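You operate a simulated robot arm through the tools that you are given. There is no shell and no other tool. Be economical: measure what you need, move in short steps, check, and stop when the job is done.

The job below is to be done with a simulated two-armed robot. You get a single attempt, and the scene is never put back.

Task
Put three of the cream discs from the top of table 2 on the top of the side table. Take the pink cup and put it on the middle of the wooden box. Hold the tray cover on the top of table 1 steady with one hand and flip the vent slide of the tray cover the other way with the other. Put the blue cup in the low box on the top of table 1. Put the orange basket on the top of table 3 away on the top of table 1. Take the pink cube on the top of table 3 and put it away on the top of table 1. Take the purple cup and put it on the purple tile. Put the orange cube on the top of table 4 away on the top of table 2. Put the purple cube on the top of table 3 away on the top of table 2. Any order will do. Set down upright: pink cup, blue cup, purple cup.

Only the result counts: the job must be done as asked and must still hold three seconds after the hand-in. Knocking over, shifting, dropping, spilling or breaking anything else fails it. Lids that push on must go on centred and level and be pressed home; caps that screw on are set level and turned clockwise until they are tight.

Robot
Two 6-joint arms with two-finger parallel grippers on one trunk, on a base that drives. Base frame: it is fixed to the floor where the robot stands at the start and does not move with it; the origin is under the middle of the robot, x ahead of it, y to its left, z up; the surface under the hand at the start is at about z = 0.76. Readings come in m, rad, newtons and seconds.
The left shoulder is at the start at [0.28, 0.185, 0.955], the right one opposite. With the tool pointing down near the work surface each hand reaches from about 0.56 to 0.94 m from the robot's upright axis, wherever it stands, measured 20 degrees to its own side. Places, roughly: blue cup (7x7x8 cm) [-0.8, 5.4, 0.9]; cream disc (4x4x2 cm) [1.3, 0, 0.8]; low box [-2.5, -0.75, 0.75]; middle of the wooden box (18x15 cm) [-2.6, 3.34, 0.84]; orange basket [3.75, 4.25, 0.75]; orange cube (3x3x3 cm) [3.8, -6.8, 0.8]; pink cube (3x3x3 cm) [4.1, -0.6, 0.8]; pink cup (8x8x9 cm) [-2, 3.7, 0.8]; purple cube (3x3x3 cm) [4.4, 4.5, 0.8]; purple cup (6x6x6 cm) [3.7, 3.5, 0.8]; purple tile [3.75, 3.75, 0.75]; top of table 1 [-2.2, 1.6, 0.8]; top of table 2 [1, 1.9, 0.8]; top of the side table [0.7, -1, 0.7]; tray cover [-1.75, 4.25, 0.75]; vent slide of the tray cover [-1.9, 4.3, 0.8]. Payload 1.57 kg a hand.
The tool frame of a hand sits at the grasp point between the pads (the TCP): z along the fingers, y along the line on which they close. The tips reach 0.03 m beyond it. Largest opening 0.08 m; finger width 0.017, thickness 0.012; the body of the gripper, 0.04 by 0.082 m, starts 0.08 m behind the TCP.
Orientation is told as [roll, pitch, yaw] about the base's x, y, z axes, in that order, counted from this pose: with the fingers straight down and closing along the base's y, the tool's x points along the base's -x, its y along +y and its z along -z.

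Tools
- The arms move only by the tool apply_moves. It takes "left_increments", "right_increments" or both (then of equal length, played together; a hand with none holds still); each is a list of rows, each a list of 7 numbers: the turn, a rotation vector about the base's x, y, z in units of 6 degrees (1.0 is 6 degrees), then the shift along the base's x, y, z in units of 40 mm (1.0 is 40 mm), then the gripper command, from -1 (fully open) to 1 (shut), values between in proportion. In form: [[ax, ay, az, dx, dy, dz, jaw], ...]. A call has 1 to 20 rows; each row shifts and turns the commanded pose from where the row before left it. A call with a number of a shift or a turn outside -1 to 1 is refused whole. A row lasts 0.2 s, in which the tool goes at most 0.05 m and 0.15 rad; a call with a longer step from one row to the next is refused whole, and so is a gripper value outside its range. Where a pose cannot be reached the arm comes as near as it can. A force on the tool above 40 N (or 10 N above the force at the start of the call, whichever is more), or a blocked arm, ends the call early, and 0.2 s more pass. The fingers move at their own pace (about 0.153 m/s each) and stop on an object; they squeeze with about 43 N. The grip force told is the motor's: it shows also when the fingers shut on nothing. Time passes only in rows, and 0.2 s behind the last, so rows that do not move let the fingers close. It gives the time, the measured TCP pose, the force on the tool (base axes), the opening and the grip force at its end, in the units of the frame above (readings bear some noise), with the torque about the TCP (base axes, N m) and any sound that the robot's microphone picked up.
- Cameras (640 x 400 px; columns grow to the right, rows downward): "scene" is now at [0.2373, -0.0106, 1.3918]; the picture's right is [-0.17, -0.99, 0.00], its down [-0.75, 0.13, -0.65] and it looks along [0.64, -0.11, -0.76] (base axes); focal length 267 px, centre (320, 200). "left" rides on the left gripper at [0.072, 0.007, -0.122] in its tool frame; the picture's right is [-0.09, 1.00, 0.00], its down [-0.84, -0.08, -0.54] and it looks along [-0.54, -0.05, 0.84] (tool axes); focal length 238 px, centre (320, 200). "right" rides on the right gripper at [0.072, -0.007, -0.122] in its tool frame; the picture's right is [0.09, 1.00, 0.00], its down [-0.84, 0.08, -0.54] and it looks along [-0.54, 0.05, 0.84] (tool axes); focal length 238 px, centre (320, 200). There is no depth. A picture from a camera that has moved, and an enlarged one, comes with that camera's place and axes in the base frame and with its lens.
- snapshot(camera): a new picture of that camera. No time passes.
- slide_trunk(by): slides the trunk up (or, below 0, down) by that many m; the arms and the scene camera ride with it, the base frame stays. It gives what a move gives, with no picture.
- base_move(legs): drives the robot by 1 to 6 legs, each [ahead, turn to the left] in m and rad, along the robot's own axes; the way and the turn of a leg run together, so that a leg with both is an arc; at most 1.5 m and 3.142 rad a leg. The arms and the cameras ride along, it lands a little off, and it stops where it bumps. It gives what a move gives.
- turn_head(pan, tilt): turns the head with the scene camera to pan (to the left, within 1.501 rad either way) and tilt (down, from -0.506 to 1.204), counted from straight ahead of the robot. It gives what a move gives.
- enlarge(camera, box): a new picture of the part [left, top, right, bottom] of that camera's present view, enlarged. No time passes.
- job_done(): hands the job in; it is judged then, once.

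Go step by step. Nothing tells you exact positions but the pictures and the camera data: compare them with the known pose of the tool, close in by small moves and look again before you grip or let go. The budget is 535 turns and 336 pictures, counting those below and the enlarged ones. Unless the task says otherwise, let go and move clear before handing in, and close with one line.

The tools are called as a command line: name --argument value ..., lists and objects as JSON in quotes. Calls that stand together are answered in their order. apply_moves: Moves the arms, as the interface text tells. Its arguments: {"type":"object","properties":{"left_increments":{"type":"array","items":{"type":"array","items":{"type":"number"}}},"right_increments":{"type":"array","items":{"type":"array","items":{"type":"number"}}}},"required":[]} The other tools are called the same way: slide_trunk (by) slides the trunk up or down; base_move (legs) drives the base; turn_head (pan, tilt) turns the head that bears the scene camera; snapshot (camera) takes a picture; enlarge (camera, box) takes an enlarged picture of a part of a camera's view; job_done () hands the job in.

At the start:

```text
time: 0.0
left_eef_pos: [0.5775, 0.1953, 0.994]
left_ee_rot: [0.0, 0.0, 0.001]
left_wrist_force: [-0.2, 0.3, -0.4]
left_torque: [-0.04, 0.0, -0.01]
left_gripper_width: 0.08
left_gripper_force: 0.0
right_eef_pos: [0.5592, -0.2399, 1.0098]
right_ee_rot: [0.0, 0.002, 0.0]
right_wrist_force: [0.0, -0.3, 0.0]
right_torque: [-0.01, 0.0, 0.01]
right_gripper_width: 0.08
right_gripper_force: 0.1
trunk travel left (down, up): [-0.65, 0.34]
robot x, y, heading: [-0.0035, -0.0013, 0.002]
head pan, tilt: [-0.166, 0.869]
```

scene: 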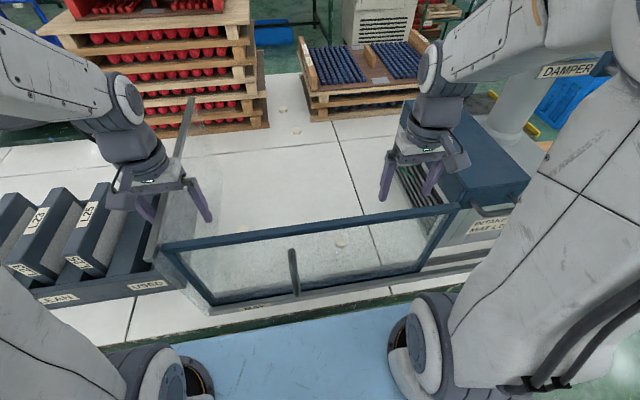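
right: 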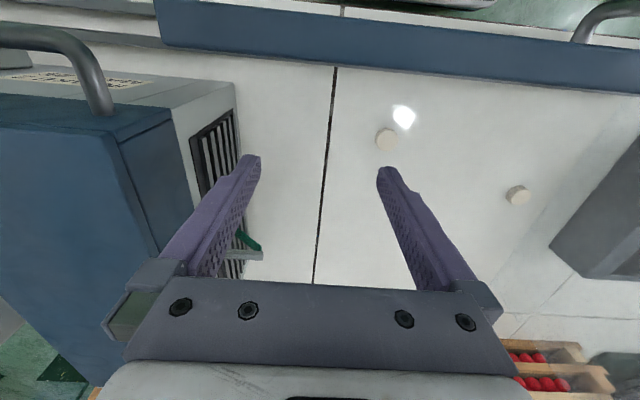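
left: 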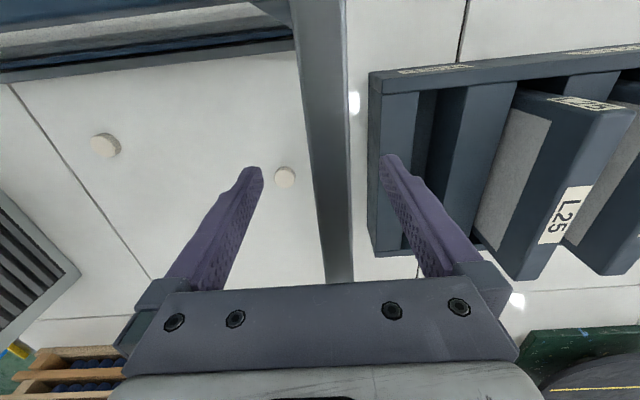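

I see table 2 ahead, with a glass pane near its front edge. I make out discs near (0.60,-0.13) and (0.68,0.13), and two farther at x of about 1.1 to 1.3. I'll look at the scene in detail first.

enlarge --camera "scene" --box '[120, 60, 560, 340]'

turn_head --pan -1.0 --tilt 0.7

snapshot --camera "scene"

```text
1.43 times, centred on (340, 200) of scene
camera zoom: at [0.2373, -0.0106, 1.3918], right [-0.17, -0.99, 0.0], down [-0.75, 0.13, -0.65], along [0.64, -0.11, -0.76], focal length 382 px, centre (291, 200)
```

zoom: 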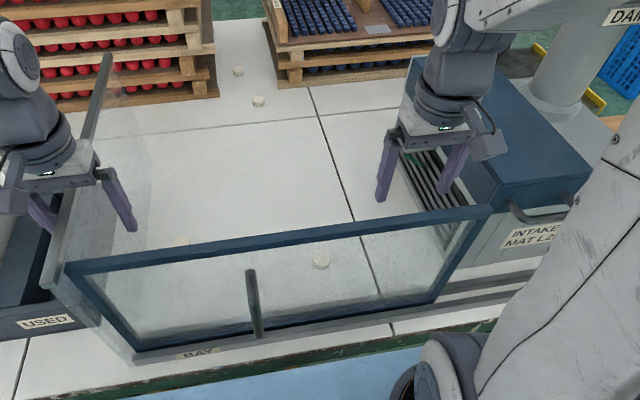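

```text
time: 1.2
left_eef_pos: [0.576, 0.1961, 0.9943]
left_ee_rot: [0.0, 0.001, -0.002]
left_wrist_force: [-0.2, -0.5, 0.2]
left_torque: [0.01, -0.01, 0.0]
left_gripper_width: 0.0801
left_gripper_force: 0.1
right_eef_pos: [0.5599, -0.24, 1.0092]
right_ee_rot: [-0.001, -0.001, 0.0]
right_wrist_force: [1.0, 0.2, 0.0]
right_torque: [-0.02, -0.02, 0.02]
right_gripper_width: 0.0802
right_gripper_force: 0.0
trunk travel left (down, up): [-0.65, 0.34]
robot x, y, heading: [0.0011, -0.0031, -0.003]
head pan, tilt: [-1.0, 0.7]
```

```text
331 pictures are left
camera scene: at [0.2071, -0.0693, 1.4055], right [-0.84, -0.54, 0.0], down [-0.35, 0.54, -0.76], along [0.41, -0.64, -0.64], focal length 267 px, centre (320, 200)
```

scene: 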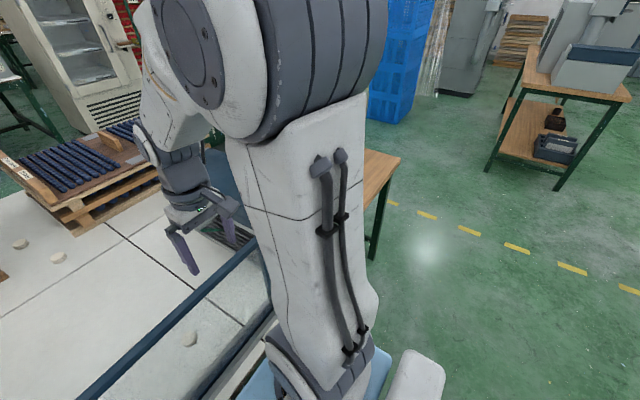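

The glass pane stands at x of about 0.49, from y -0.32 to 0.19 and up to z of about 1.02. Next I'll look left, ahead and right at shallower tilt to get the layout.

turn_head --pan 0.0 --tilt 0.35

snapshot --camera "scene"

turn_head --pan 1.0 --tilt 0.4

snapshot --camera "scene"

turn_head --pan -1.5 --tilt 0.4

snapshot --camera "scene"

```text
time: 2.4
left_eef_pos: [0.5765, 0.1968, 0.9948]
left_ee_rot: [0.0, 0.001, 0.001]
left_wrist_force: [0.3, 0.6, -0.2]
left_torque: [0.03, -0.03, 0.0]
left_gripper_width: 0.0799
left_gripper_force: 0.1
right_eef_pos: [0.5608, -0.2393, 1.0103]
right_ee_rot: [-0.001, 0.0, 0.001]
right_wrist_force: [0.2, -0.8, 0.2]
right_torque: [-0.02, 0.0, -0.01]
right_gripper_width: 0.0801
right_gripper_force: 0.0
trunk travel left (down, up): [-0.65, 0.34]
robot x, y, heading: [-0.0018, 0.0002, -0.0]
head pan, tilt: [0.0, 0.351]
```

```text
330 pictures are left
camera scene: at [0.2543, 0.002, 1.4369], right [0.0, -1.0, 0.0], down [-0.34, 0.0, -0.94], along [0.94, 0.0, -0.34], focal length 267 px, centre (320, 200)
```

scene: 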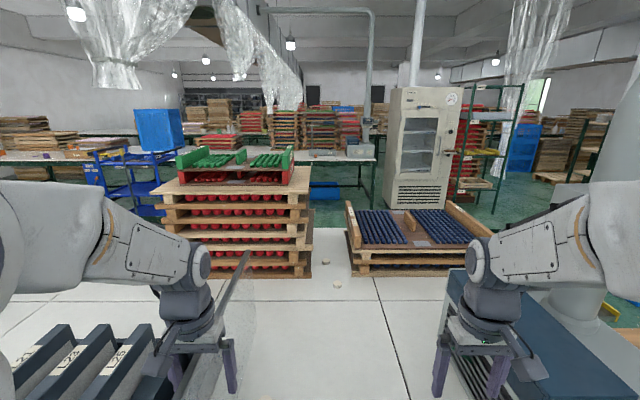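

```text
time: 3.7
left_eef_pos: [0.5759, 0.1965, 0.9941]
left_ee_rot: [-0.001, 0.0, 0.0]
left_wrist_force: [-0.2, -0.7, 0.2]
left_torque: [0.0, 0.01, 0.02]
left_gripper_width: 0.0798
left_gripper_force: 0.1
right_eef_pos: [0.561, -0.2406, 1.0092]
right_ee_rot: [-0.001, 0.0, 0.001]
right_wrist_force: [0.1, 0.3, 0.8]
right_torque: [0.0, 0.0, 0.01]
right_gripper_width: 0.08
right_gripper_force: 0.0
trunk travel left (down, up): [-0.65, 0.34]
robot x, y, heading: [-0.0007, 0.0019, -0.001]
head pan, tilt: [1.0, 0.4]
```

```text
329 pictures are left
camera scene: at [0.2113, 0.08, 1.4324], right [0.84, -0.54, 0.0], down [-0.21, -0.33, -0.92], along [0.5, 0.77, -0.39], focal length 267 px, centre (320, 200)
```

scene: 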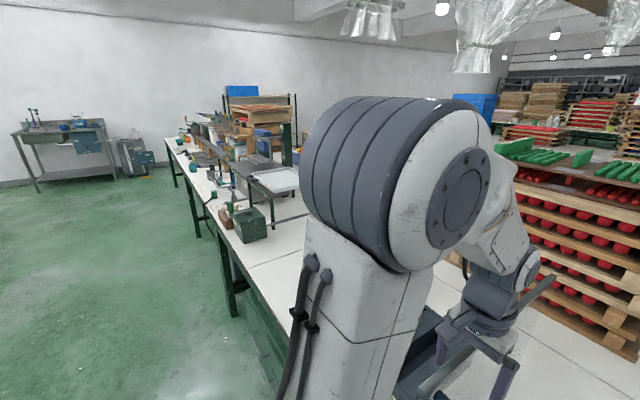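

```text
time: 6.0
left_eef_pos: [0.5771, 0.1957, 0.9935]
left_ee_rot: [0.0, 0.0, 0.0]
left_wrist_force: [0.3, 0.8, 0.1]
left_torque: [0.0, -0.01, -0.01]
left_gripper_width: 0.0798
left_gripper_force: 0.1
right_eef_pos: [0.5607, -0.2397, 1.0094]
right_ee_rot: [0.0, -0.001, -0.001]
right_wrist_force: [-0.3, 0.3, -0.5]
right_torque: [0.0, 0.03, 0.01]
right_gripper_width: 0.0799
right_gripper_force: 0.1
trunk travel left (down, up): [-0.65, 0.34]
robot x, y, heading: [-0.0003, 0.0016, -0.002]
head pan, tilt: [-1.499, 0.4]
```

```text
328 pictures are left
camera scene: at [0.1679, -0.0903, 1.4324], right [-1.0, -0.07, 0.0], down [-0.03, 0.39, -0.92], along [0.07, -0.92, -0.39], focal length 267 px, centre (320, 200)
```

scene: 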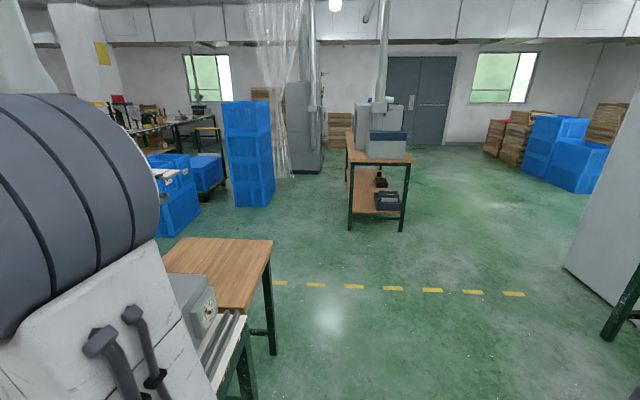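

I've found the side table at x 0.5 to 1.0, y -0.8 to -1.25. The two near discs sit behind the pane, so I'll raise the trunk so the arms can come down steeply over it.

slide_trunk --by 0.28

turn_head --pan 0.0 --tilt 1.0

snapshot --camera "scene"

snapshot --camera "right"

snapshot --camera "left"

```text
time: 8.8
left_eef_pos: [0.5766, 0.1966, 1.2742]
left_ee_rot: [0.0, -0.001, -0.001]
left_wrist_force: [0.2, -0.1, -0.7]
left_torque: [-0.02, 0.0, -0.02]
left_gripper_width: 0.0801
left_gripper_force: 0.1
right_eef_pos: [0.5589, -0.2392, 1.2901]
right_ee_rot: [0.001, 0.002, 0.002]
right_wrist_force: [-0.3, 0.3, -0.9]
right_torque: [0.01, -0.05, -0.01]
right_gripper_width: 0.0799
right_gripper_force: 0.0
trunk travel left (down, up): [-0.93, 0.06]
robot x, y, heading: [0.001, 0.0015, -0.002]
head pan, tilt: [-1.499, 0.4]
```

```text
time: 10.4
left_eef_pos: [0.5771, 0.1974, 1.2739]
left_ee_rot: [0.0, 0.001, 0.001]
left_wrist_force: [0.1, -0.4, 0.9]
left_torque: [-0.01, -0.05, 0.03]
left_gripper_width: 0.0802
left_gripper_force: 0.2
right_eef_pos: [0.56, -0.2399, 1.2901]
right_ee_rot: [0.0, 0.001, 0.001]
right_wrist_force: [0.1, 0.3, -0.2]
right_torque: [0.02, 0.01, -0.02]
right_gripper_width: 0.0802
right_gripper_force: 0.0
trunk travel left (down, up): [-0.93, 0.06]
robot x, y, heading: [-0.0004, 0.0005, -0.001]
head pan, tilt: [0.0, 1.0]
```

```text
327 pictures are left
camera scene: at [0.2309, 0.0021, 1.6622], right [0.0, -1.0, 0.0], down [-0.84, 0.0, -0.54], along [0.54, 0.0, -0.84], focal length 267 px, centre (320, 200)
```

scene: 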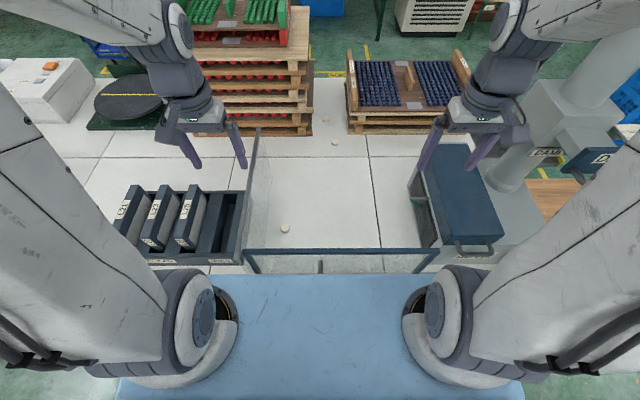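

```text
326 pictures are left
camera right: at [0.4878, -0.2458, 1.413], right [-0.09, 1.0, 0.0], down [0.84, 0.08, 0.54], along [0.54, 0.05, -0.84], focal length 238 px, centre (320, 200)
```

right: 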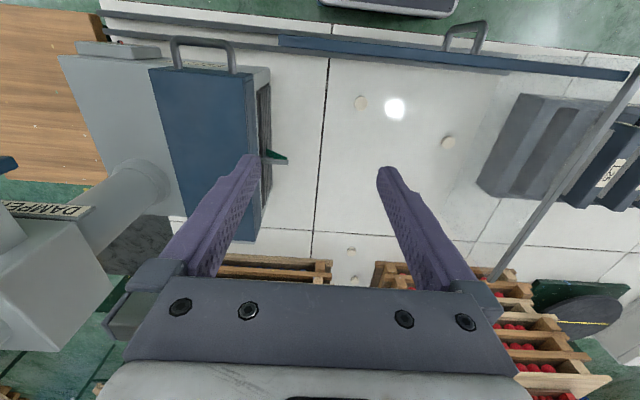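

```text
325 pictures are left
camera left: at [0.5044, 0.2022, 1.3954], right [0.09, 1.0, 0.0], down [0.84, -0.08, 0.54], along [0.54, -0.05, -0.84], focal length 238 px, centre (320, 200)
```

left: 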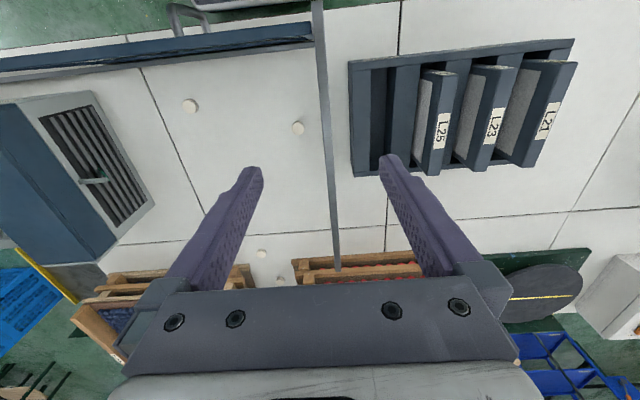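

From the raised trunk the base has room to drive ahead later for the far discs. First the right hand comes down over disc 1 at (0.598,-0.131).

apply_moves --right_increments '[[0, 0, 0, 0.32, 0.9, -0.3, -1], [0, 0, 0, 0.32, 0.9, -0.3, -1], [0, 0, 0, 0.32, 0.9, -0.3, -1], [0, 0, 0, 0, 0, -1, -0.6], [0, 0, 0, 0, 0, -1, -0.6], [0, 0, 0, 0, 0, -1, -0.6], [0, 0, 0, 0, 0, -1, -0.6], [0, 0, 0, 0, 0, -1, -0.6], [0, 0, 0, 0, 0, -1, -0.6], [0, 0, 0, 0, 0, -1, -0.6], [0, 0, 0, 0, 0, -1, -0.6]]'

snapshot --camera "scene"

snapshot --camera "right"

```text
time: 12.8
left_eef_pos: [0.5755, 0.1955, 1.2743]
left_ee_rot: [0.0, 0.0, 0.0]
left_wrist_force: [0.4, -0.1, -0.3]
left_torque: [-0.01, -0.01, -0.03]
left_gripper_width: 0.0799
left_gripper_force: 0.2
right_eef_pos: [0.5954, -0.1323, 0.9345]
right_ee_rot: [-0.001, -0.002, -0.002]
right_wrist_force: [-0.3, 0.0, -0.5]
right_torque: [-0.05, 0.01, -0.03]
right_gripper_width: 0.0642
right_gripper_force: 0.0
trunk travel left (down, up): [-0.93, 0.06]
robot x, y, heading: [-0.0023, -0.0002, -0.002]
head pan, tilt: [0.0, 1.0]
```

```text
324 pictures are left
camera scene: at [0.2309, 0.0021, 1.6622], right [0.0, -1.0, 0.0], down [-0.84, 0.0, -0.54], along [0.54, 0.0, -0.84], focal length 267 px, centre (320, 200)
```

scene: 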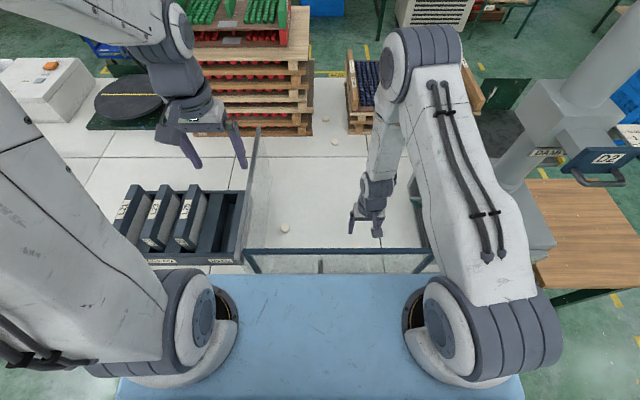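

```text
323 pictures are left
camera right: at [0.5243, -0.1389, 1.0572], right [-0.09, 1.0, 0.0], down [0.84, 0.08, 0.54], along [0.54, 0.05, -0.84], focal length 238 px, centre (320, 200)
```

right: 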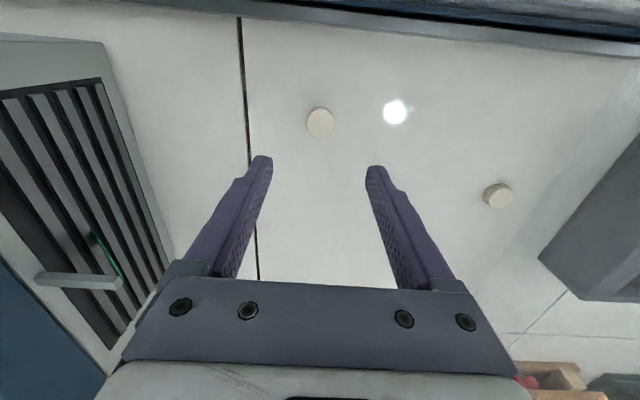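

Aligned over disc 1; I go down and grip it.

apply_moves --right_increments '[[0, 0, 0, 0.05, 0, -1, -0.6], [0, 0, 0, 0, 0, -1, -0.6], [0, 0, 0, 0, 0, -1, -0.6], [0, 0, 0, 0, 0, -0.5, -0.6], [0, 0, 0, 0, 0, 0, 1], [0, 0, 0, 0, 0, 0, 1], [0, 0, 0, 0, 0, 0, 1]]'

snapshot --camera "right"

```text
time: 14.4
left_eef_pos: [0.5773, 0.1967, 1.275]
left_ee_rot: [0.001, -0.001, 0.0]
left_wrist_force: [-0.3, -0.6, 0.1]
left_torque: [0.03, 0.01, 0.0]
left_gripper_width: 0.0799
left_gripper_force: 0.0
right_eef_pos: [0.6005, -0.131, 0.7925]
right_ee_rot: [0.0, -0.001, -0.001]
right_wrist_force: [-0.5, -0.3, -0.9]
right_torque: [0.0, 0.03, -0.05]
right_gripper_width: 0.0316
right_gripper_force: 40.3
trunk travel left (down, up): [-0.93, 0.06]
robot x, y, heading: [0.0001, -0.0005, 0.0]
head pan, tilt: [0.0, 1.0]
```

```text
322 pictures are left
camera right: at [0.527, -0.1384, 0.916], right [-0.09, 1.0, 0.0], down [0.84, 0.08, 0.54], along [0.54, 0.05, -0.84], focal length 238 px, centre (320, 200)
```

right: 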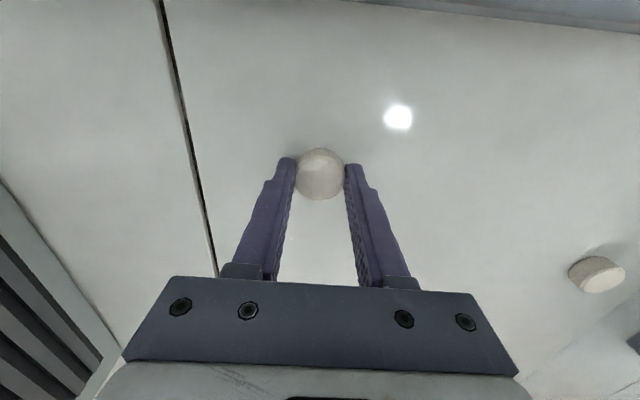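

Disc 1 is gripped, with the fingers 3.2 cm apart. I lift it well clear of the pane and then check how the view below looks before driving ahead.

apply_moves --right_increments '[[0, 0, 0, 0, 0, 1, 1], [0, 0, 0, 0, 0, 1, 1], [0, 0, 0, 0, 0, 1, 1], [0, 0, 0, 0, 0, 1, 1], [0, 0, 0, 0, 0, 1, 1], [0, 0, 0, 0, 0, 1, 1], [0, 0, 0, 0, 0, 1, 1], [0, 0, 0, 0, 0, 1, 1], [0, 0, 0, 0, 0, 1, 1], [0, 0, 0, 0, 0, 1, 1], [0, 0, 0, 0, 0, 1, 1], [0, 0, 0, 0, -1, 1, 1], [0, 0, 0, 0, -1, 0, 1], [0, 0, 0, 0, -1, 0, 1]]'

turn_head --pan 0.0 --tilt 1.2

snapshot --camera "scene"

snapshot --camera "right"

```text
refused: row 12 steps farther than a row can; nothing moved
```

```text
time: 15.1
left_eef_pos: [0.5769, 0.1964, 1.2743]
left_ee_rot: [0.002, 0.0, 0.0]
left_wrist_force: [0.0, -0.8, -0.6]
left_torque: [0.0, 0.01, 0.04]
left_gripper_width: 0.0802
left_gripper_force: 0.0
right_eef_pos: [0.5991, -0.1312, 0.7926]
right_ee_rot: [0.001, 0.002, -0.001]
right_wrist_force: [-0.8, 0.0, -0.5]
right_torque: [0.02, -0.01, -0.01]
right_gripper_width: 0.0321
right_gripper_force: 40.6
trunk travel left (down, up): [-0.93, 0.06]
robot x, y, heading: [0.0001, 0.0032, -0.001]
head pan, tilt: [0.0, 1.201]
```

```text
321 pictures are left
camera scene: at [0.2172, 0.0021, 1.6496], right [0.0, -1.0, 0.0], down [-0.93, 0.0, -0.36], along [0.36, 0.0, -0.93], focal length 267 px, centre (320, 200)
```

scene: 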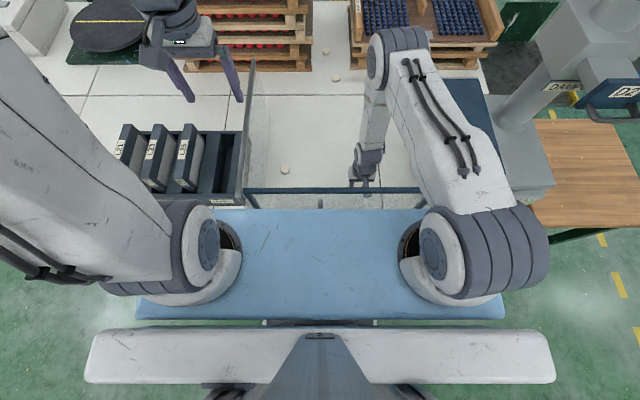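

```text
320 pictures are left
camera right: at [0.5271, -0.1383, 0.9161], right [-0.09, 1.0, 0.0], down [0.84, 0.08, 0.54], along [0.54, 0.05, -0.84], focal length 238 px, centre (320, 200)
```

right: 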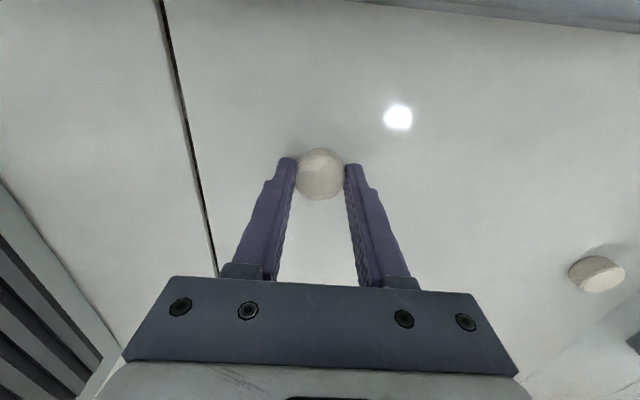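

The light-blue plate is the robot's own shoulder deck, so I must know its height before driving over the pane. I lift disc 1, and pitch the left hand to look back at the deck and the pane.

apply_moves --right_increments '[[0, 0, 0, 0, 0, 1, 1], [0, 0, 0, 0, 0, 1, 1], [0, 0, 0, 0, 0, 1, 1], [0, 0, 0, 0, 0, 1, 1], [0, 0, 0, 0, 0, 1, 1], [0, 0, 0, 0, 0, 1, 1], [0, 0, 0, 0, 0, 1, 1], [0, 0, 0, 0, 0, 1, 1], [0, 0, 0, 0, 0, 1, 1], [0, 0, 0, 0, 0, 1, 1], [0, 0, 0, 0, 0, 1, 1], [0, 0, 0, 0, -1, 0.5, 1], [0, 0, 0, 0, -1, 0.5, 1], [0, 0, 0, 0, -1, 0, 1]]' --left_increments '[[0, 1, 0, 1, 0, 0, -1], [0, 1, 0, 1, 0, 0, -1], [0, 1, 0, 1, 0, 0, -1], [0, 1, 0, 0, 0, 0, -1], [0, 1, 0, 0, 0, 0, -1], [0, 1, 0, 0, 0, 0, -1], [0, 1, 0, 0, 0, 0, -1], [0, 1, 0, 0, 0, 0, -1], [0, 1, 0, 0, 0, 0, -1], [0, 1, 0, 0, 0, 0, -1], [0, 1, 0, 0, 0, 0, -1], [0, 0, 0, 0, 0, 0, -1], [0, 0, 0, 0, 0, 0, -1], [0, 0, 0, 0, 0, 0, -1]]'

snapshot --camera "left"

snapshot --camera "right"

```text
time: 18.1
left_eef_pos: [0.6136, 0.1944, 1.2298]
left_ee_rot: [0.0, 1.151, 0.0]
left_wrist_force: [0.1, 0.2, 0.0]
left_torque: [-0.02, 0.02, -0.01]
left_gripper_width: 0.0801
left_gripper_force: 0.2
left hand out of reach, approached as far as the arm can: row 8, 9, 10, 11
right_eef_pos: [0.6005, -0.2493, 1.2754]
right_ee_rot: [0.0, -0.001, 0.0]
right_wrist_force: [0.1, -0.5, 0.2]
right_torque: [0.01, -0.03, 0.01]
right_gripper_width: 0.0323
right_gripper_force: 40.4
trunk travel left (down, up): [-0.93, 0.06]
robot x, y, heading: [-0.0011, -0.0016, 0.002]
head pan, tilt: [0.0, 1.201]
```

```text
319 pictures are left
camera left: at [0.695, 0.201, 1.3442], right [0.04, 1.0, -0.08], down [0.84, -0.08, -0.54], along [-0.55, -0.05, -0.84], focal length 238 px, centre (320, 200)
```

left: 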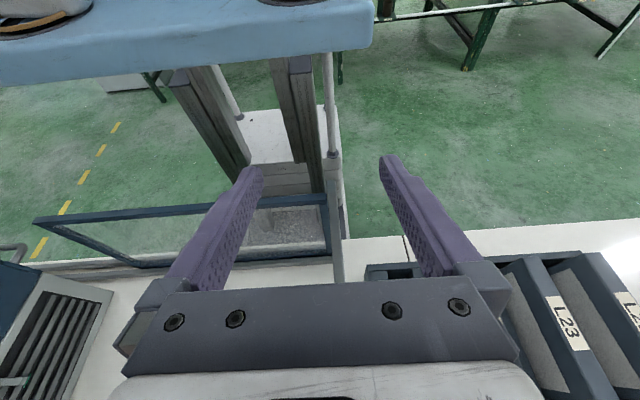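

```text
318 pictures are left
camera right: at [0.5288, -0.2561, 1.3985], right [-0.09, 1.0, 0.0], down [0.84, 0.08, 0.54], along [0.54, 0.05, -0.84], focal length 238 px, centre (320, 200)
```

right: 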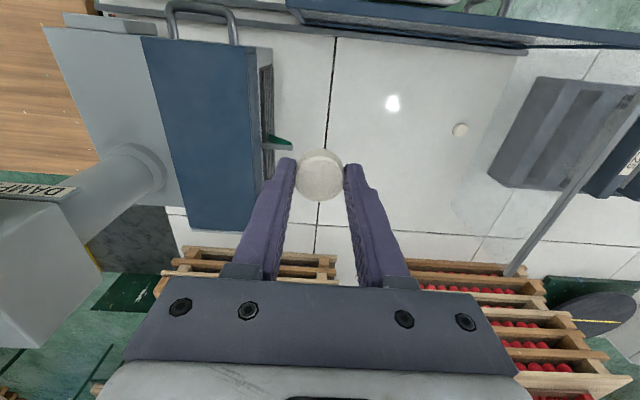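

The deck's underside is about z 1.18, well above the pane top of 1.03, and the columns stay near x of about 0.05. I straighten the left hand, then drive 0.3 m ahead.

apply_moves --left_increments '[[0, -1, 0, 0, 0, 0, -1], [0, -1, 0, 0, 0, 0, -1], [0, -1, 0, 0, 0, 0, -1], [0, -1, 0, 0, 0, 0, -1], [0, -1, 0, 0, 0, 0, -1], [0, -1, 0, 0, 0, 0, -1], [0, -1, 0, 0, 0, 0, -1], [0, -1, 0, 0, 0, 0, -1], [0, -1, 0, 0, 0, 0, -1], [0, -1, 0, 0, 0, 0, -1], [0, -1, 0, 0, 0, 0, -1], [0, 0, 0, -0.5, 0, 0.5, -1]]'

base_move --legs '[[0.29, 0]]'

turn_head --pan 0.0 --tilt 0.9

snapshot --camera "scene"

snapshot --camera "left"

```text
time: 20.7
left_eef_pos: [0.5958, 0.197, 1.2497]
left_ee_rot: [-0.001, -0.003, 0.0]
left_wrist_force: [-0.3, 0.6, 0.8]
left_torque: [-0.01, 0.04, 0.0]
left_gripper_width: 0.08
left_gripper_force: 0.0
right_eef_pos: [0.6007, -0.2489, 1.2748]
right_ee_rot: [0.001, -0.001, 0.001]
right_wrist_force: [1.0, 1.7, 0.1]
right_torque: [-0.04, 0.02, 0.01]
right_gripper_width: 0.0316
right_gripper_force: 40.3
trunk travel left (down, up): [-0.93, 0.06]
robot x, y, heading: [-0.0015, -0.0011, 0.001]
head pan, tilt: [0.0, 1.201]
```

```text
time: 22.3
left_eef_pos: [0.7856, 0.1981, 1.249]
left_ee_rot: [0.0, 0.001, 0.007]
left_wrist_force: [-0.4, -0.3, 0.5]
left_torque: [-0.05, 0.07, 0.01]
left_gripper_width: 0.0799
left_gripper_force: 0.1
right_eef_pos: [0.7942, -0.2476, 1.2727]
right_ee_rot: [-0.001, 0.001, 0.008]
right_wrist_force: [0.6, 0.4, 0.2]
right_torque: [-0.02, 0.07, -0.03]
right_gripper_width: 0.0319
right_gripper_force: 40.7
trunk travel left (down, up): [-0.93, 0.06]
robot x, y, heading: [0.1859, -0.004, 0.007]
head pan, tilt: [0.0, 1.201]
stopped in leg 1: the robot was blocked; the commanded pose is now the measured one
```

```text
time: 23.1
left_eef_pos: [0.7839, 0.1981, 1.2494]
left_ee_rot: [0.001, 0.0, 0.007]
left_wrist_force: [-0.4, 0.3, -0.1]
left_torque: [0.03, -0.01, 0.0]
left_gripper_width: 0.08
left_gripper_force: 0.1
right_eef_pos: [0.7924, -0.2476, 1.2746]
right_ee_rot: [0.0, 0.001, 0.007]
right_wrist_force: [-0.4, -0.8, -0.7]
right_torque: [0.01, 0.0, 0.0]
right_gripper_width: 0.032
right_gripper_force: 40.7
trunk travel left (down, up): [-0.93, 0.06]
robot x, y, heading: [0.1891, -0.0034, 0.006]
head pan, tilt: [0.0, 0.901]
```

```text
317 pictures are left
camera scene: at [0.426, 0.0009, 1.6694], right [0.01, -1.0, 0.0], down [-0.78, -0.01, -0.62], along [0.62, 0.0, -0.78], focal length 267 px, centre (320, 200)
```

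scene: 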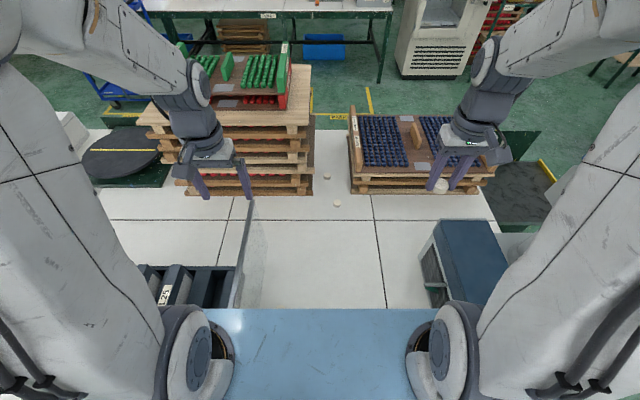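

```text
316 pictures are left
camera left: at [0.7124, 0.2035, 1.3699], right [0.09, 1.0, 0.0], down [0.84, -0.07, 0.54], along [0.54, -0.05, -0.84], focal length 238 px, centre (320, 200)
```

left: 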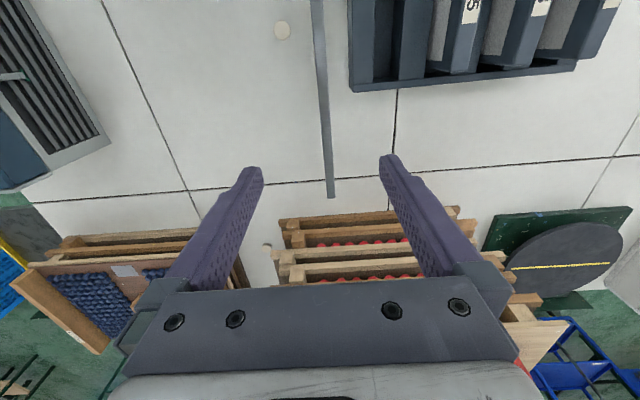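

The base stopped against the table at x 0.19, and everything still looks in place. I lower the trunk slightly and reach with the left hand, tilted forward, for the third disc at (1.12,-0.07).

slide_trunk --by -0.06

apply_moves --left_increments '[[0, -0.6, 0, 0.7, -0.6, -0.5, -0.6], [0, -0.6, 0, 0.7, -0.6, -0.5, -0.6], [0, -0.6, 0, 0.7, -0.6, -0.5, -0.6], [0, -0.6, 0, 0.7, -0.6, -0.5, -0.6], [0, -0.6, 0, 0.7, -0.6, -0.5, -0.6], [0, -0.6, 0, 0.7, -0.6, -0.5, -0.6], [0, -0.6, 0, 0.7, -0.6, -0.5, -0.6], [0, -0.6, 0, 0.7, -0.6, -0.5, -0.6], [0, -0.6, 0, 0.7, -0.6, -0.5, -0.6], [0, -0.6, 0, 0.7, -0.6, -0.5, -0.6], [0, -0.6, 0, 0.7, -0.6, -0.5, -0.6]]' --right_increments '[[0, 0, 0, 0, -0.5, 0, 1], [0, 0, 0, 0, -0.5, 0, 1], [0, 0, 0, 0, -0.5, 0, 1], [0, 0, 0, 0, -0.5, 0, 1], [0, 0, 0, 0, 0, 0, 1], [0, 0, 0, 0, 0, 0, 1], [0, 0, 0, 0, 0, 0, 1], [0, 0, 0, 0, 0, 0, 1], [0, 0, 0, 0, 0, 0, 1], [0, 0, 0, 0, 0, 0, 1], [0, 0, 0, 0, 0, 0, 1]]'

snapshot --camera "left"

snapshot --camera "scene"

```text
time: 24.1
left_eef_pos: [0.7849, 0.1976, 1.1899]
left_ee_rot: [0.001, 0.002, 0.008]
left_wrist_force: [0.9, 0.6, 0.6]
left_torque: [0.03, 0.0, 0.0]
left_gripper_width: 0.08
left_gripper_force: 0.1
right_eef_pos: [0.7936, -0.2473, 1.2145]
right_ee_rot: [-0.001, 0.0, 0.008]
right_wrist_force: [0.3, 0.2, -0.7]
right_torque: [0.03, -0.03, -0.01]
right_gripper_width: 0.0316
right_gripper_force: 40.7
trunk travel left (down, up): [-0.87, 0.12]
robot x, y, heading: [0.1909, -0.0047, 0.013]
head pan, tilt: [0.0, 0.901]
```

```text
time: 26.5
left_eef_pos: [1.0926, -0.0635, 0.9696]
left_ee_rot: [-0.007, -0.693, 0.009]
left_wrist_force: [-0.4, 0.0, 0.1]
left_torque: [0.01, -0.01, -0.01]
left_gripper_width: 0.0641
left_gripper_force: 0.1
right_eef_pos: [0.7924, -0.3284, 1.2124]
right_ee_rot: [0.0, 0.001, 0.007]
right_wrist_force: [0.5, 0.1, -0.4]
right_torque: [0.0, 0.03, -0.01]
right_gripper_width: 0.032
right_gripper_force: 40.4
trunk travel left (down, up): [-0.87, 0.12]
robot x, y, heading: [0.1903, -0.0038, 0.009]
head pan, tilt: [0.0, 0.901]
```

```text
315 pictures are left
camera left: at [0.9595, -0.0586, 1.0163], right [0.07, 1.0, 0.05], down [0.3, -0.07, 0.95], along [0.95, -0.05, -0.3], focal length 238 px, centre (320, 200)
```

left: 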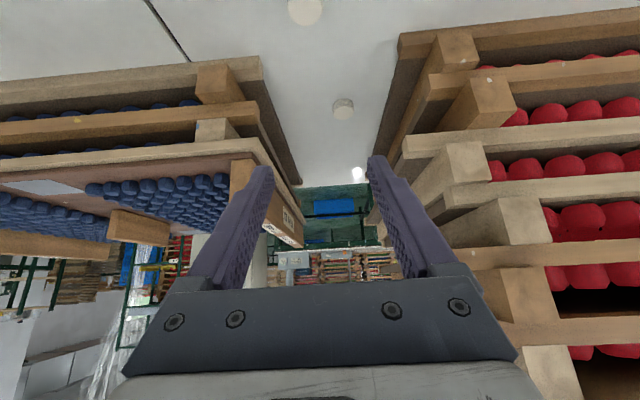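

```text
314 pictures are left
camera scene: at [0.4263, 0.0009, 1.6094], right [0.01, -1.0, 0.0], down [-0.78, -0.01, -0.62], along [0.62, 0.0, -0.78], focal length 267 px, centre (320, 200)
```

scene: 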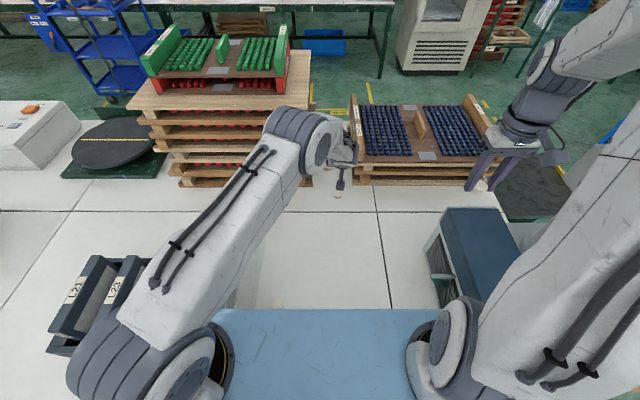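

The disc is confirmed at (1.118,-0.071), with the stacks on both sides clear of the fingers. I descend the left hand to just above it and check.

apply_moves --left_increments '[[0, 0, 0, 0.1, -0.1, -1, -0.6], [0, 0, 0, 0.1, -0.1, -1, -0.6], [0, 0, 0, 0.1, 0, -1, -0.6], [0, 0, 0, 0, 0, -1, -0.6]]'

snapshot --camera "left"

```text
time: 27.5
left_eef_pos: [1.0996, -0.0732, 0.8095]
left_ee_rot: [-0.004, -0.692, 0.009]
left_wrist_force: [0.1, -0.1, 0.9]
left_torque: [0.03, 0.02, -0.02]
left_gripper_width: 0.0639
left_gripper_force: 0.0
left hand out of reach, approached as far as the arm can: row 4
right_eef_pos: [0.7931, -0.3286, 1.2141]
right_ee_rot: [-0.001, 0.0, 0.007]
right_wrist_force: [0.4, -0.4, -0.8]
right_torque: [0.01, 0.0, 0.03]
right_gripper_width: 0.032
right_gripper_force: 40.3
trunk travel left (down, up): [-0.87, 0.12]
robot x, y, heading: [0.1904, -0.0038, 0.005]
head pan, tilt: [0.0, 0.901]
```

```text
313 pictures are left
camera left: at [0.9659, -0.0681, 0.8568], right [0.07, 1.0, 0.05], down [0.3, -0.07, 0.95], along [0.95, -0.05, -0.3], focal length 238 px, centre (320, 200)
```

left: 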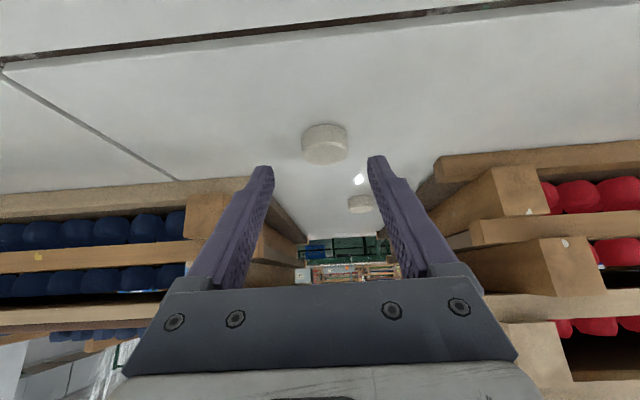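

The arm is at its reach limit, so I lower the last 18 mm with the trunk and then close.

slide_trunk --by -0.018

snapshot --camera "left"

```text
time: 28.2
left_eef_pos: [1.0992, -0.0726, 0.7917]
left_ee_rot: [-0.005, -0.692, 0.009]
left_wrist_force: [0.1, 0.9, 0.8]
left_torque: [0.05, 0.0, 0.02]
left_gripper_width: 0.064
left_gripper_force: 0.0
right_eef_pos: [0.7919, -0.3269, 1.1954]
right_ee_rot: [0.0, 0.0, 0.007]
right_wrist_force: [0.0, -0.4, -0.4]
right_torque: [-0.01, -0.03, -0.02]
right_gripper_width: 0.0321
right_gripper_force: 40.7
trunk travel left (down, up): [-0.852, 0.138]
robot x, y, heading: [0.1874, -0.0005, 0.006]
head pan, tilt: [0.0, 0.901]
```

```text
312 pictures are left
camera left: at [0.966, -0.0681, 0.8388], right [0.07, 1.0, 0.05], down [0.3, -0.07, 0.95], along [0.95, -0.05, -0.3], focal length 238 px, centre (320, 200)
```

left: 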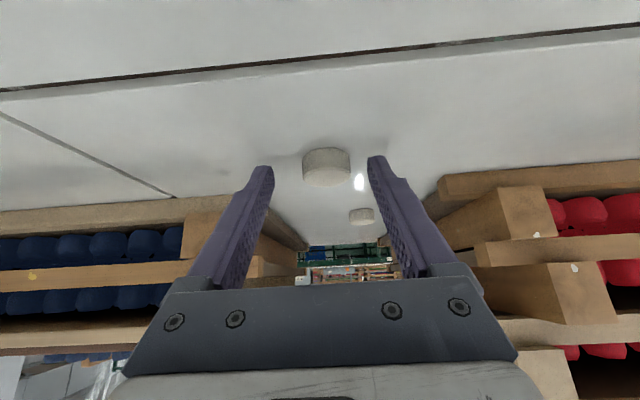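

apply_moves --left_increments '[[0, 0, 0, 0, 0, 0, 0.2], [0, 0, 0, 0, 0, 0, 0.5], [0, 0, 0, 0, 0, 0, 1], [0, 0, 0, 0, 0, 0, 1]]'

snapshot --camera "left"

```text
time: 29.2
left_eef_pos: [1.0989, -0.0739, 0.7904]
left_ee_rot: [-0.005, -0.689, 0.01]
left_wrist_force: [-1.0, -0.7, 0.7]
left_torque: [0.0, 0.02, 0.01]
left_gripper_width: 0.0321
left_gripper_force: 40.7
right_eef_pos: [0.793, -0.3288, 1.1948]
right_ee_rot: [0.001, 0.001, 0.007]
right_wrist_force: [-0.5, 0.1, 0.5]
right_torque: [-0.01, 0.0, 0.02]
right_gripper_width: 0.0321
right_gripper_force: 41.0
trunk travel left (down, up): [-0.852, 0.138]
robot x, y, heading: [0.1871, -0.0019, 0.011]
head pan, tilt: [0.0, 0.901]
```

```text
311 pictures are left
camera left: at [0.9661, -0.0681, 0.8387], right [0.07, 1.0, 0.05], down [0.3, -0.07, 0.95], along [0.95, -0.05, -0.3], focal length 238 px, centre (320, 200)
```

left: 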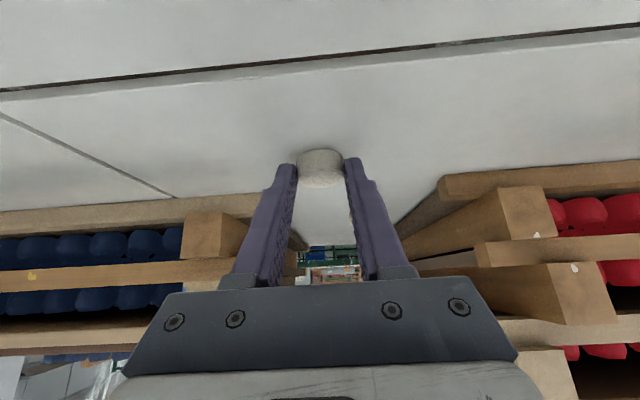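

Both discs are held, each showing a 3.2 cm opening. I raise the trunk and draw the left arm up and back, keeping its tilt.

slide_trunk --by 0.12

apply_moves --left_increments '[[0, 0, 0, -0.2, 0, 1, 1], [0, 0, 0, -0.2, 0, 1, 1], [0, 0, 0, -0.2, 0, 1, 1], [0, 0, 0, -0.5, 0, 1, 1], [0, 0, 0, -0.5, 0.3, 1, 1], [0, 0, 0, -0.8, 0.5, 0.7, 1], [0, 0, 0, -0.8, 0.5, 0.5, 1], [0, 0, 0, -0.9, 0.6, 0, 1], [0, 0, 0, -0.9, 0.6, 0, 1], [0, 0, 0, -0.9, 0.6, 0, 1], [0, 0, 0, -0.9, 0.6, 0, 1], [0, 0, 0, -0.9, 0.6, 0, 1]]'

snapshot --camera "scene"

```text
time: 30.7
left_eef_pos: [1.1004, -0.0724, 0.9104]
left_ee_rot: [-0.006, -0.689, 0.009]
left_wrist_force: [-1.3, 0.4, -1.2]
left_torque: [-0.01, -0.01, 0.02]
left_gripper_width: 0.0321
left_gripper_force: 40.2
right_eef_pos: [0.7937, -0.3284, 1.3157]
right_ee_rot: [0.0, 0.0, 0.007]
right_wrist_force: [0.0, 0.5, -0.4]
right_torque: [0.01, -0.02, -0.02]
right_gripper_width: 0.0319
right_gripper_force: 40.1
trunk travel left (down, up): [-0.972, 0.018]
robot x, y, heading: [0.188, -0.002, 0.005]
head pan, tilt: [0.0, 0.901]
```

```text
time: 33.3
left_eef_pos: [0.8316, 0.0687, 1.2021]
left_ee_rot: [0.006, -0.687, 0.003]
left_wrist_force: [-0.3, -0.1, -0.5]
left_torque: [0.02, -0.01, -0.03]
left_gripper_width: 0.032
left_gripper_force: 40.0
left hand out of reach, approached as far as the arm can: row 10, 11, 12
right_eef_pos: [0.7937, -0.3282, 1.3144]
right_ee_rot: [0.0, 0.0, 0.006]
right_wrist_force: [0.7, -0.3, 0.0]
right_torque: [0.03, 0.04, 0.04]
right_gripper_width: 0.0318
right_gripper_force: 40.6
trunk travel left (down, up): [-0.972, 0.018]
robot x, y, heading: [0.1905, -0.0063, 0.006]
head pan, tilt: [0.0, 0.901]
```

```text
310 pictures are left
camera scene: at [0.4271, 0.0005, 1.7112], right [0.01, -1.0, 0.0], down [-0.78, -0.01, -0.62], along [0.62, 0.0, -0.78], focal length 267 px, centre (320, 200)
```

scene: 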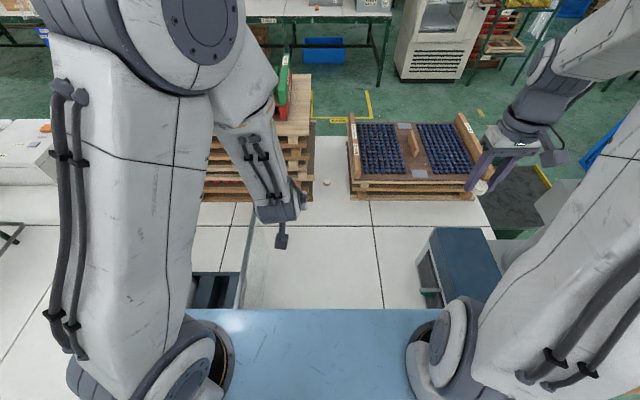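

Both discs are clear. I back off, go right, and turn to face the side table.

base_move --legs '[[-0.46, 0], [0, -1.571], [1.0, 0], [0, 1.571]]'

turn_head --pan 0.0 --tilt 0.8

snapshot --camera "scene"

```text
time: 48.5
left_eef_pos: [0.3947, -0.922, 1.2017]
left_ee_rot: [0.005, -0.688, 0.034]
left_wrist_force: [1.0, 0.3, -0.3]
left_torque: [-0.01, -0.03, -0.01]
left_gripper_width: 0.0317
left_gripper_force: 40.2
right_eef_pos: [0.3676, -1.3185, 1.3151]
right_ee_rot: [-0.001, 0.0, 0.036]
right_wrist_force: [0.3, -0.2, -0.1]
right_torque: [0.02, 0.0, -0.01]
right_gripper_width: 0.032
right_gripper_force: 40.2
trunk travel left (down, up): [-0.972, 0.018]
robot x, y, heading: [-0.2428, -1.0117, 0.035]
head pan, tilt: [0.0, 0.901]
```

```text
time: 49.2
left_eef_pos: [0.3938, -0.9206, 1.2017]
left_ee_rot: [0.005, -0.689, 0.031]
left_wrist_force: [-0.1, 0.9, 0.2]
left_torque: [0.01, 0.0, -0.04]
left_gripper_width: 0.032
left_gripper_force: 40.6
right_eef_pos: [0.3671, -1.3188, 1.3151]
right_ee_rot: [0.0, 0.001, 0.036]
right_wrist_force: [0.7, 0.0, -0.8]
right_torque: [-0.04, -0.01, -0.02]
right_gripper_width: 0.0317
right_gripper_force: 40.5
trunk travel left (down, up): [-0.972, 0.018]
robot x, y, heading: [-0.2426, -1.0092, 0.037]
head pan, tilt: [0.0, 0.799]
```

```text
309 pictures are left
camera scene: at [-0.0029, -1.0009, 1.7193], right [0.04, -1.0, 0.0], down [-0.72, -0.03, -0.7], along [0.7, 0.03, -0.72], focal length 267 px, centre (320, 200)
```

scene: 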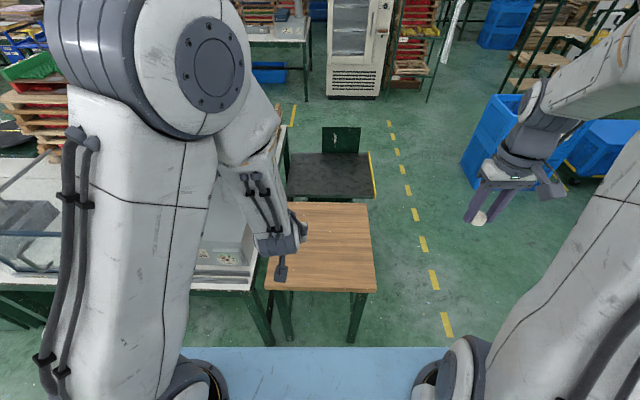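

The side table spans about x 0.475 to 0.95, y -1.2 to -0.77. I move a little closer, lower the trunk and bring the discs over the top.

base_move --legs '[[0.15, 0]]'

slide_trunk --by -0.22

apply_moves --right_increments '[[0, 0, 0, 0.3, 0.8, -0.3, 1], [0, 0, 0, 0.3, 0.8, -0.3, 1], [0, 0, 0, 0.3, 0.8, -0.3, 1], [0, 0, 0, 0.3, 0.8, -0.3, 1], [0, 0, 0, 0.3, 0.8, -0.3, 1], [0, 0, 0, 0, 0.5, -1, 1], [0, 0, 0, 0, 0, -1, 1], [0, 0, 0, 0, 0, -1, 1], [0, 0, 0, 0, 0, -1, 1], [0, 0, 0, 0, 0, -1, 1]]'

snapshot --camera "right"

snapshot --camera "scene"

```text
time: 50.6
left_eef_pos: [0.5495, -0.9155, 1.2027]
left_ee_rot: [0.007, -0.689, 0.033]
left_wrist_force: [0.1, -0.1, 0.1]
left_torque: [0.02, -0.02, 0.01]
left_gripper_width: 0.032
left_gripper_force: 40.5
right_eef_pos: [0.5221, -1.3135, 1.3158]
right_ee_rot: [0.0, 0.0, 0.037]
right_wrist_force: [0.1, 0.6, 0.6]
right_torque: [-0.02, -0.03, 0.0]
right_gripper_width: 0.0321
right_gripper_force: 40.3
trunk travel left (down, up): [-0.972, 0.018]
robot x, y, heading: [-0.0876, -1.0047, 0.041]
head pan, tilt: [0.0, 0.799]
```

```text
time: 52.9
left_eef_pos: [0.5494, -0.9167, 0.9811]
left_ee_rot: [0.006, -0.688, 0.032]
left_wrist_force: [-0.3, 0.5, 0.6]
left_torque: [-0.01, 0.0, 0.0]
left_gripper_width: 0.0319
left_gripper_force: 40.5
right_eef_pos: [0.5227, -1.3137, 1.0965]
right_ee_rot: [0.001, 0.0, 0.038]
right_wrist_force: [0.1, 0.6, -0.3]
right_torque: [-0.01, 0.0, 0.0]
right_gripper_width: 0.0321
right_gripper_force: 40.5
trunk travel left (down, up): [-0.752, 0.238]
robot x, y, heading: [-0.0895, -1.0059, 0.035]
head pan, tilt: [0.0, 0.799]
```

```text
time: 55.1
left_eef_pos: [0.5486, -0.9157, 0.9815]
left_ee_rot: [0.004, -0.688, 0.033]
left_wrist_force: [0.1, 0.1, -0.5]
left_torque: [0.0, 0.0, -0.01]
left_gripper_width: 0.0316
left_gripper_force: 40.5
right_eef_pos: [0.5826, -1.1326, 0.8325]
right_ee_rot: [0.0, -0.003, 0.037]
right_wrist_force: [0.1, -0.5, 0.0]
right_torque: [0.02, 0.01, 0.0]
right_gripper_width: 0.032
right_gripper_force: 40.5
trunk travel left (down, up): [-0.752, 0.238]
robot x, y, heading: [-0.0885, -1.0039, 0.035]
head pan, tilt: [0.0, 0.799]
```

```text
308 pictures are left
camera right: at [0.511, -1.1409, 0.9558], right [-0.13, 0.99, 0.0], down [0.83, 0.11, 0.54], along [0.54, 0.07, -0.84], focal length 238 px, centre (320, 200)
```

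right: 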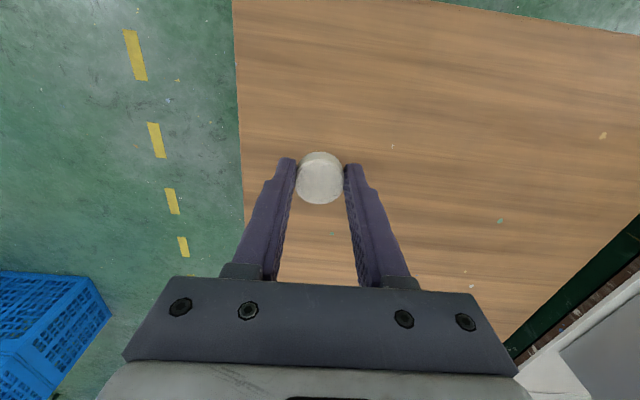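

```text
307 pictures are left
camera scene: at [0.152, -0.9953, 1.4994], right [0.04, -1.0, 0.0], down [-0.72, -0.03, -0.7], along [0.7, 0.03, -0.72], focal length 267 px, centre (320, 200)
```

scene: 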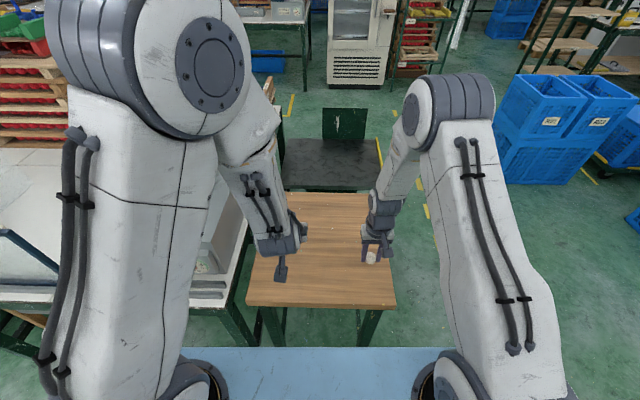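

The right disc hangs over the table with its edge well inside. I estimate the surface at z of about 0.745, so I lower to just above that and read the force.

apply_moves --right_increments '[[0, 0, 0, 0.2, 0.4, -0.6, 1], [0, 0, 0, 0, 0, -0.4, 1], [0, 0, 0, 0, 0, -0.1, 1], [0, 0, 0, 0, 0, -0.05, 1]]'

enlarge --camera "scene" --box '[240, 170, 440, 330]'

```text
time: 56.1
left_eef_pos: [0.5494, -0.9164, 0.9818]
left_ee_rot: [0.004, -0.689, 0.031]
left_wrist_force: [0.8, -0.2, 0.4]
left_torque: [0.01, -0.02, -0.05]
left_gripper_width: 0.032
left_gripper_force: 40.3
right_eef_pos: [0.5905, -1.1192, 0.7899]
right_ee_rot: [0.001, -0.001, 0.036]
right_wrist_force: [-0.1, -0.8, -0.8]
right_torque: [0.01, 0.0, -0.02]
right_gripper_width: 0.0323
right_gripper_force: 40.9
trunk travel left (down, up): [-0.752, 0.238]
robot x, y, heading: [-0.0889, -1.0071, 0.034]
head pan, tilt: [0.0, 0.799]
```

```text
2.50 times, centred on (340, 250) of scene
camera zoom: at [0.1522, -0.9953, 1.4993], right [0.04, -1.0, 0.0], down [-0.72, -0.03, -0.7], along [0.7, 0.03, -0.72], focal length 668 px, centre (270, 75)
```

zoom: 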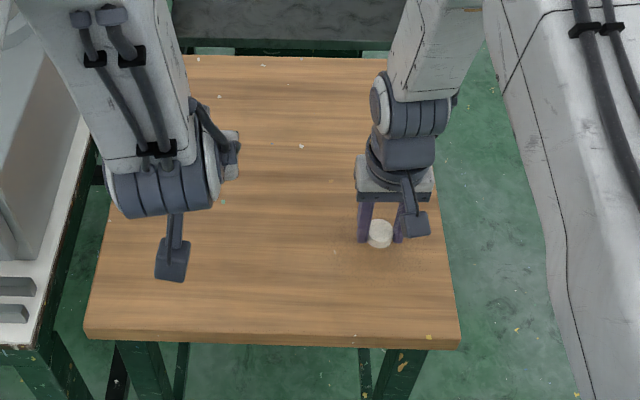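

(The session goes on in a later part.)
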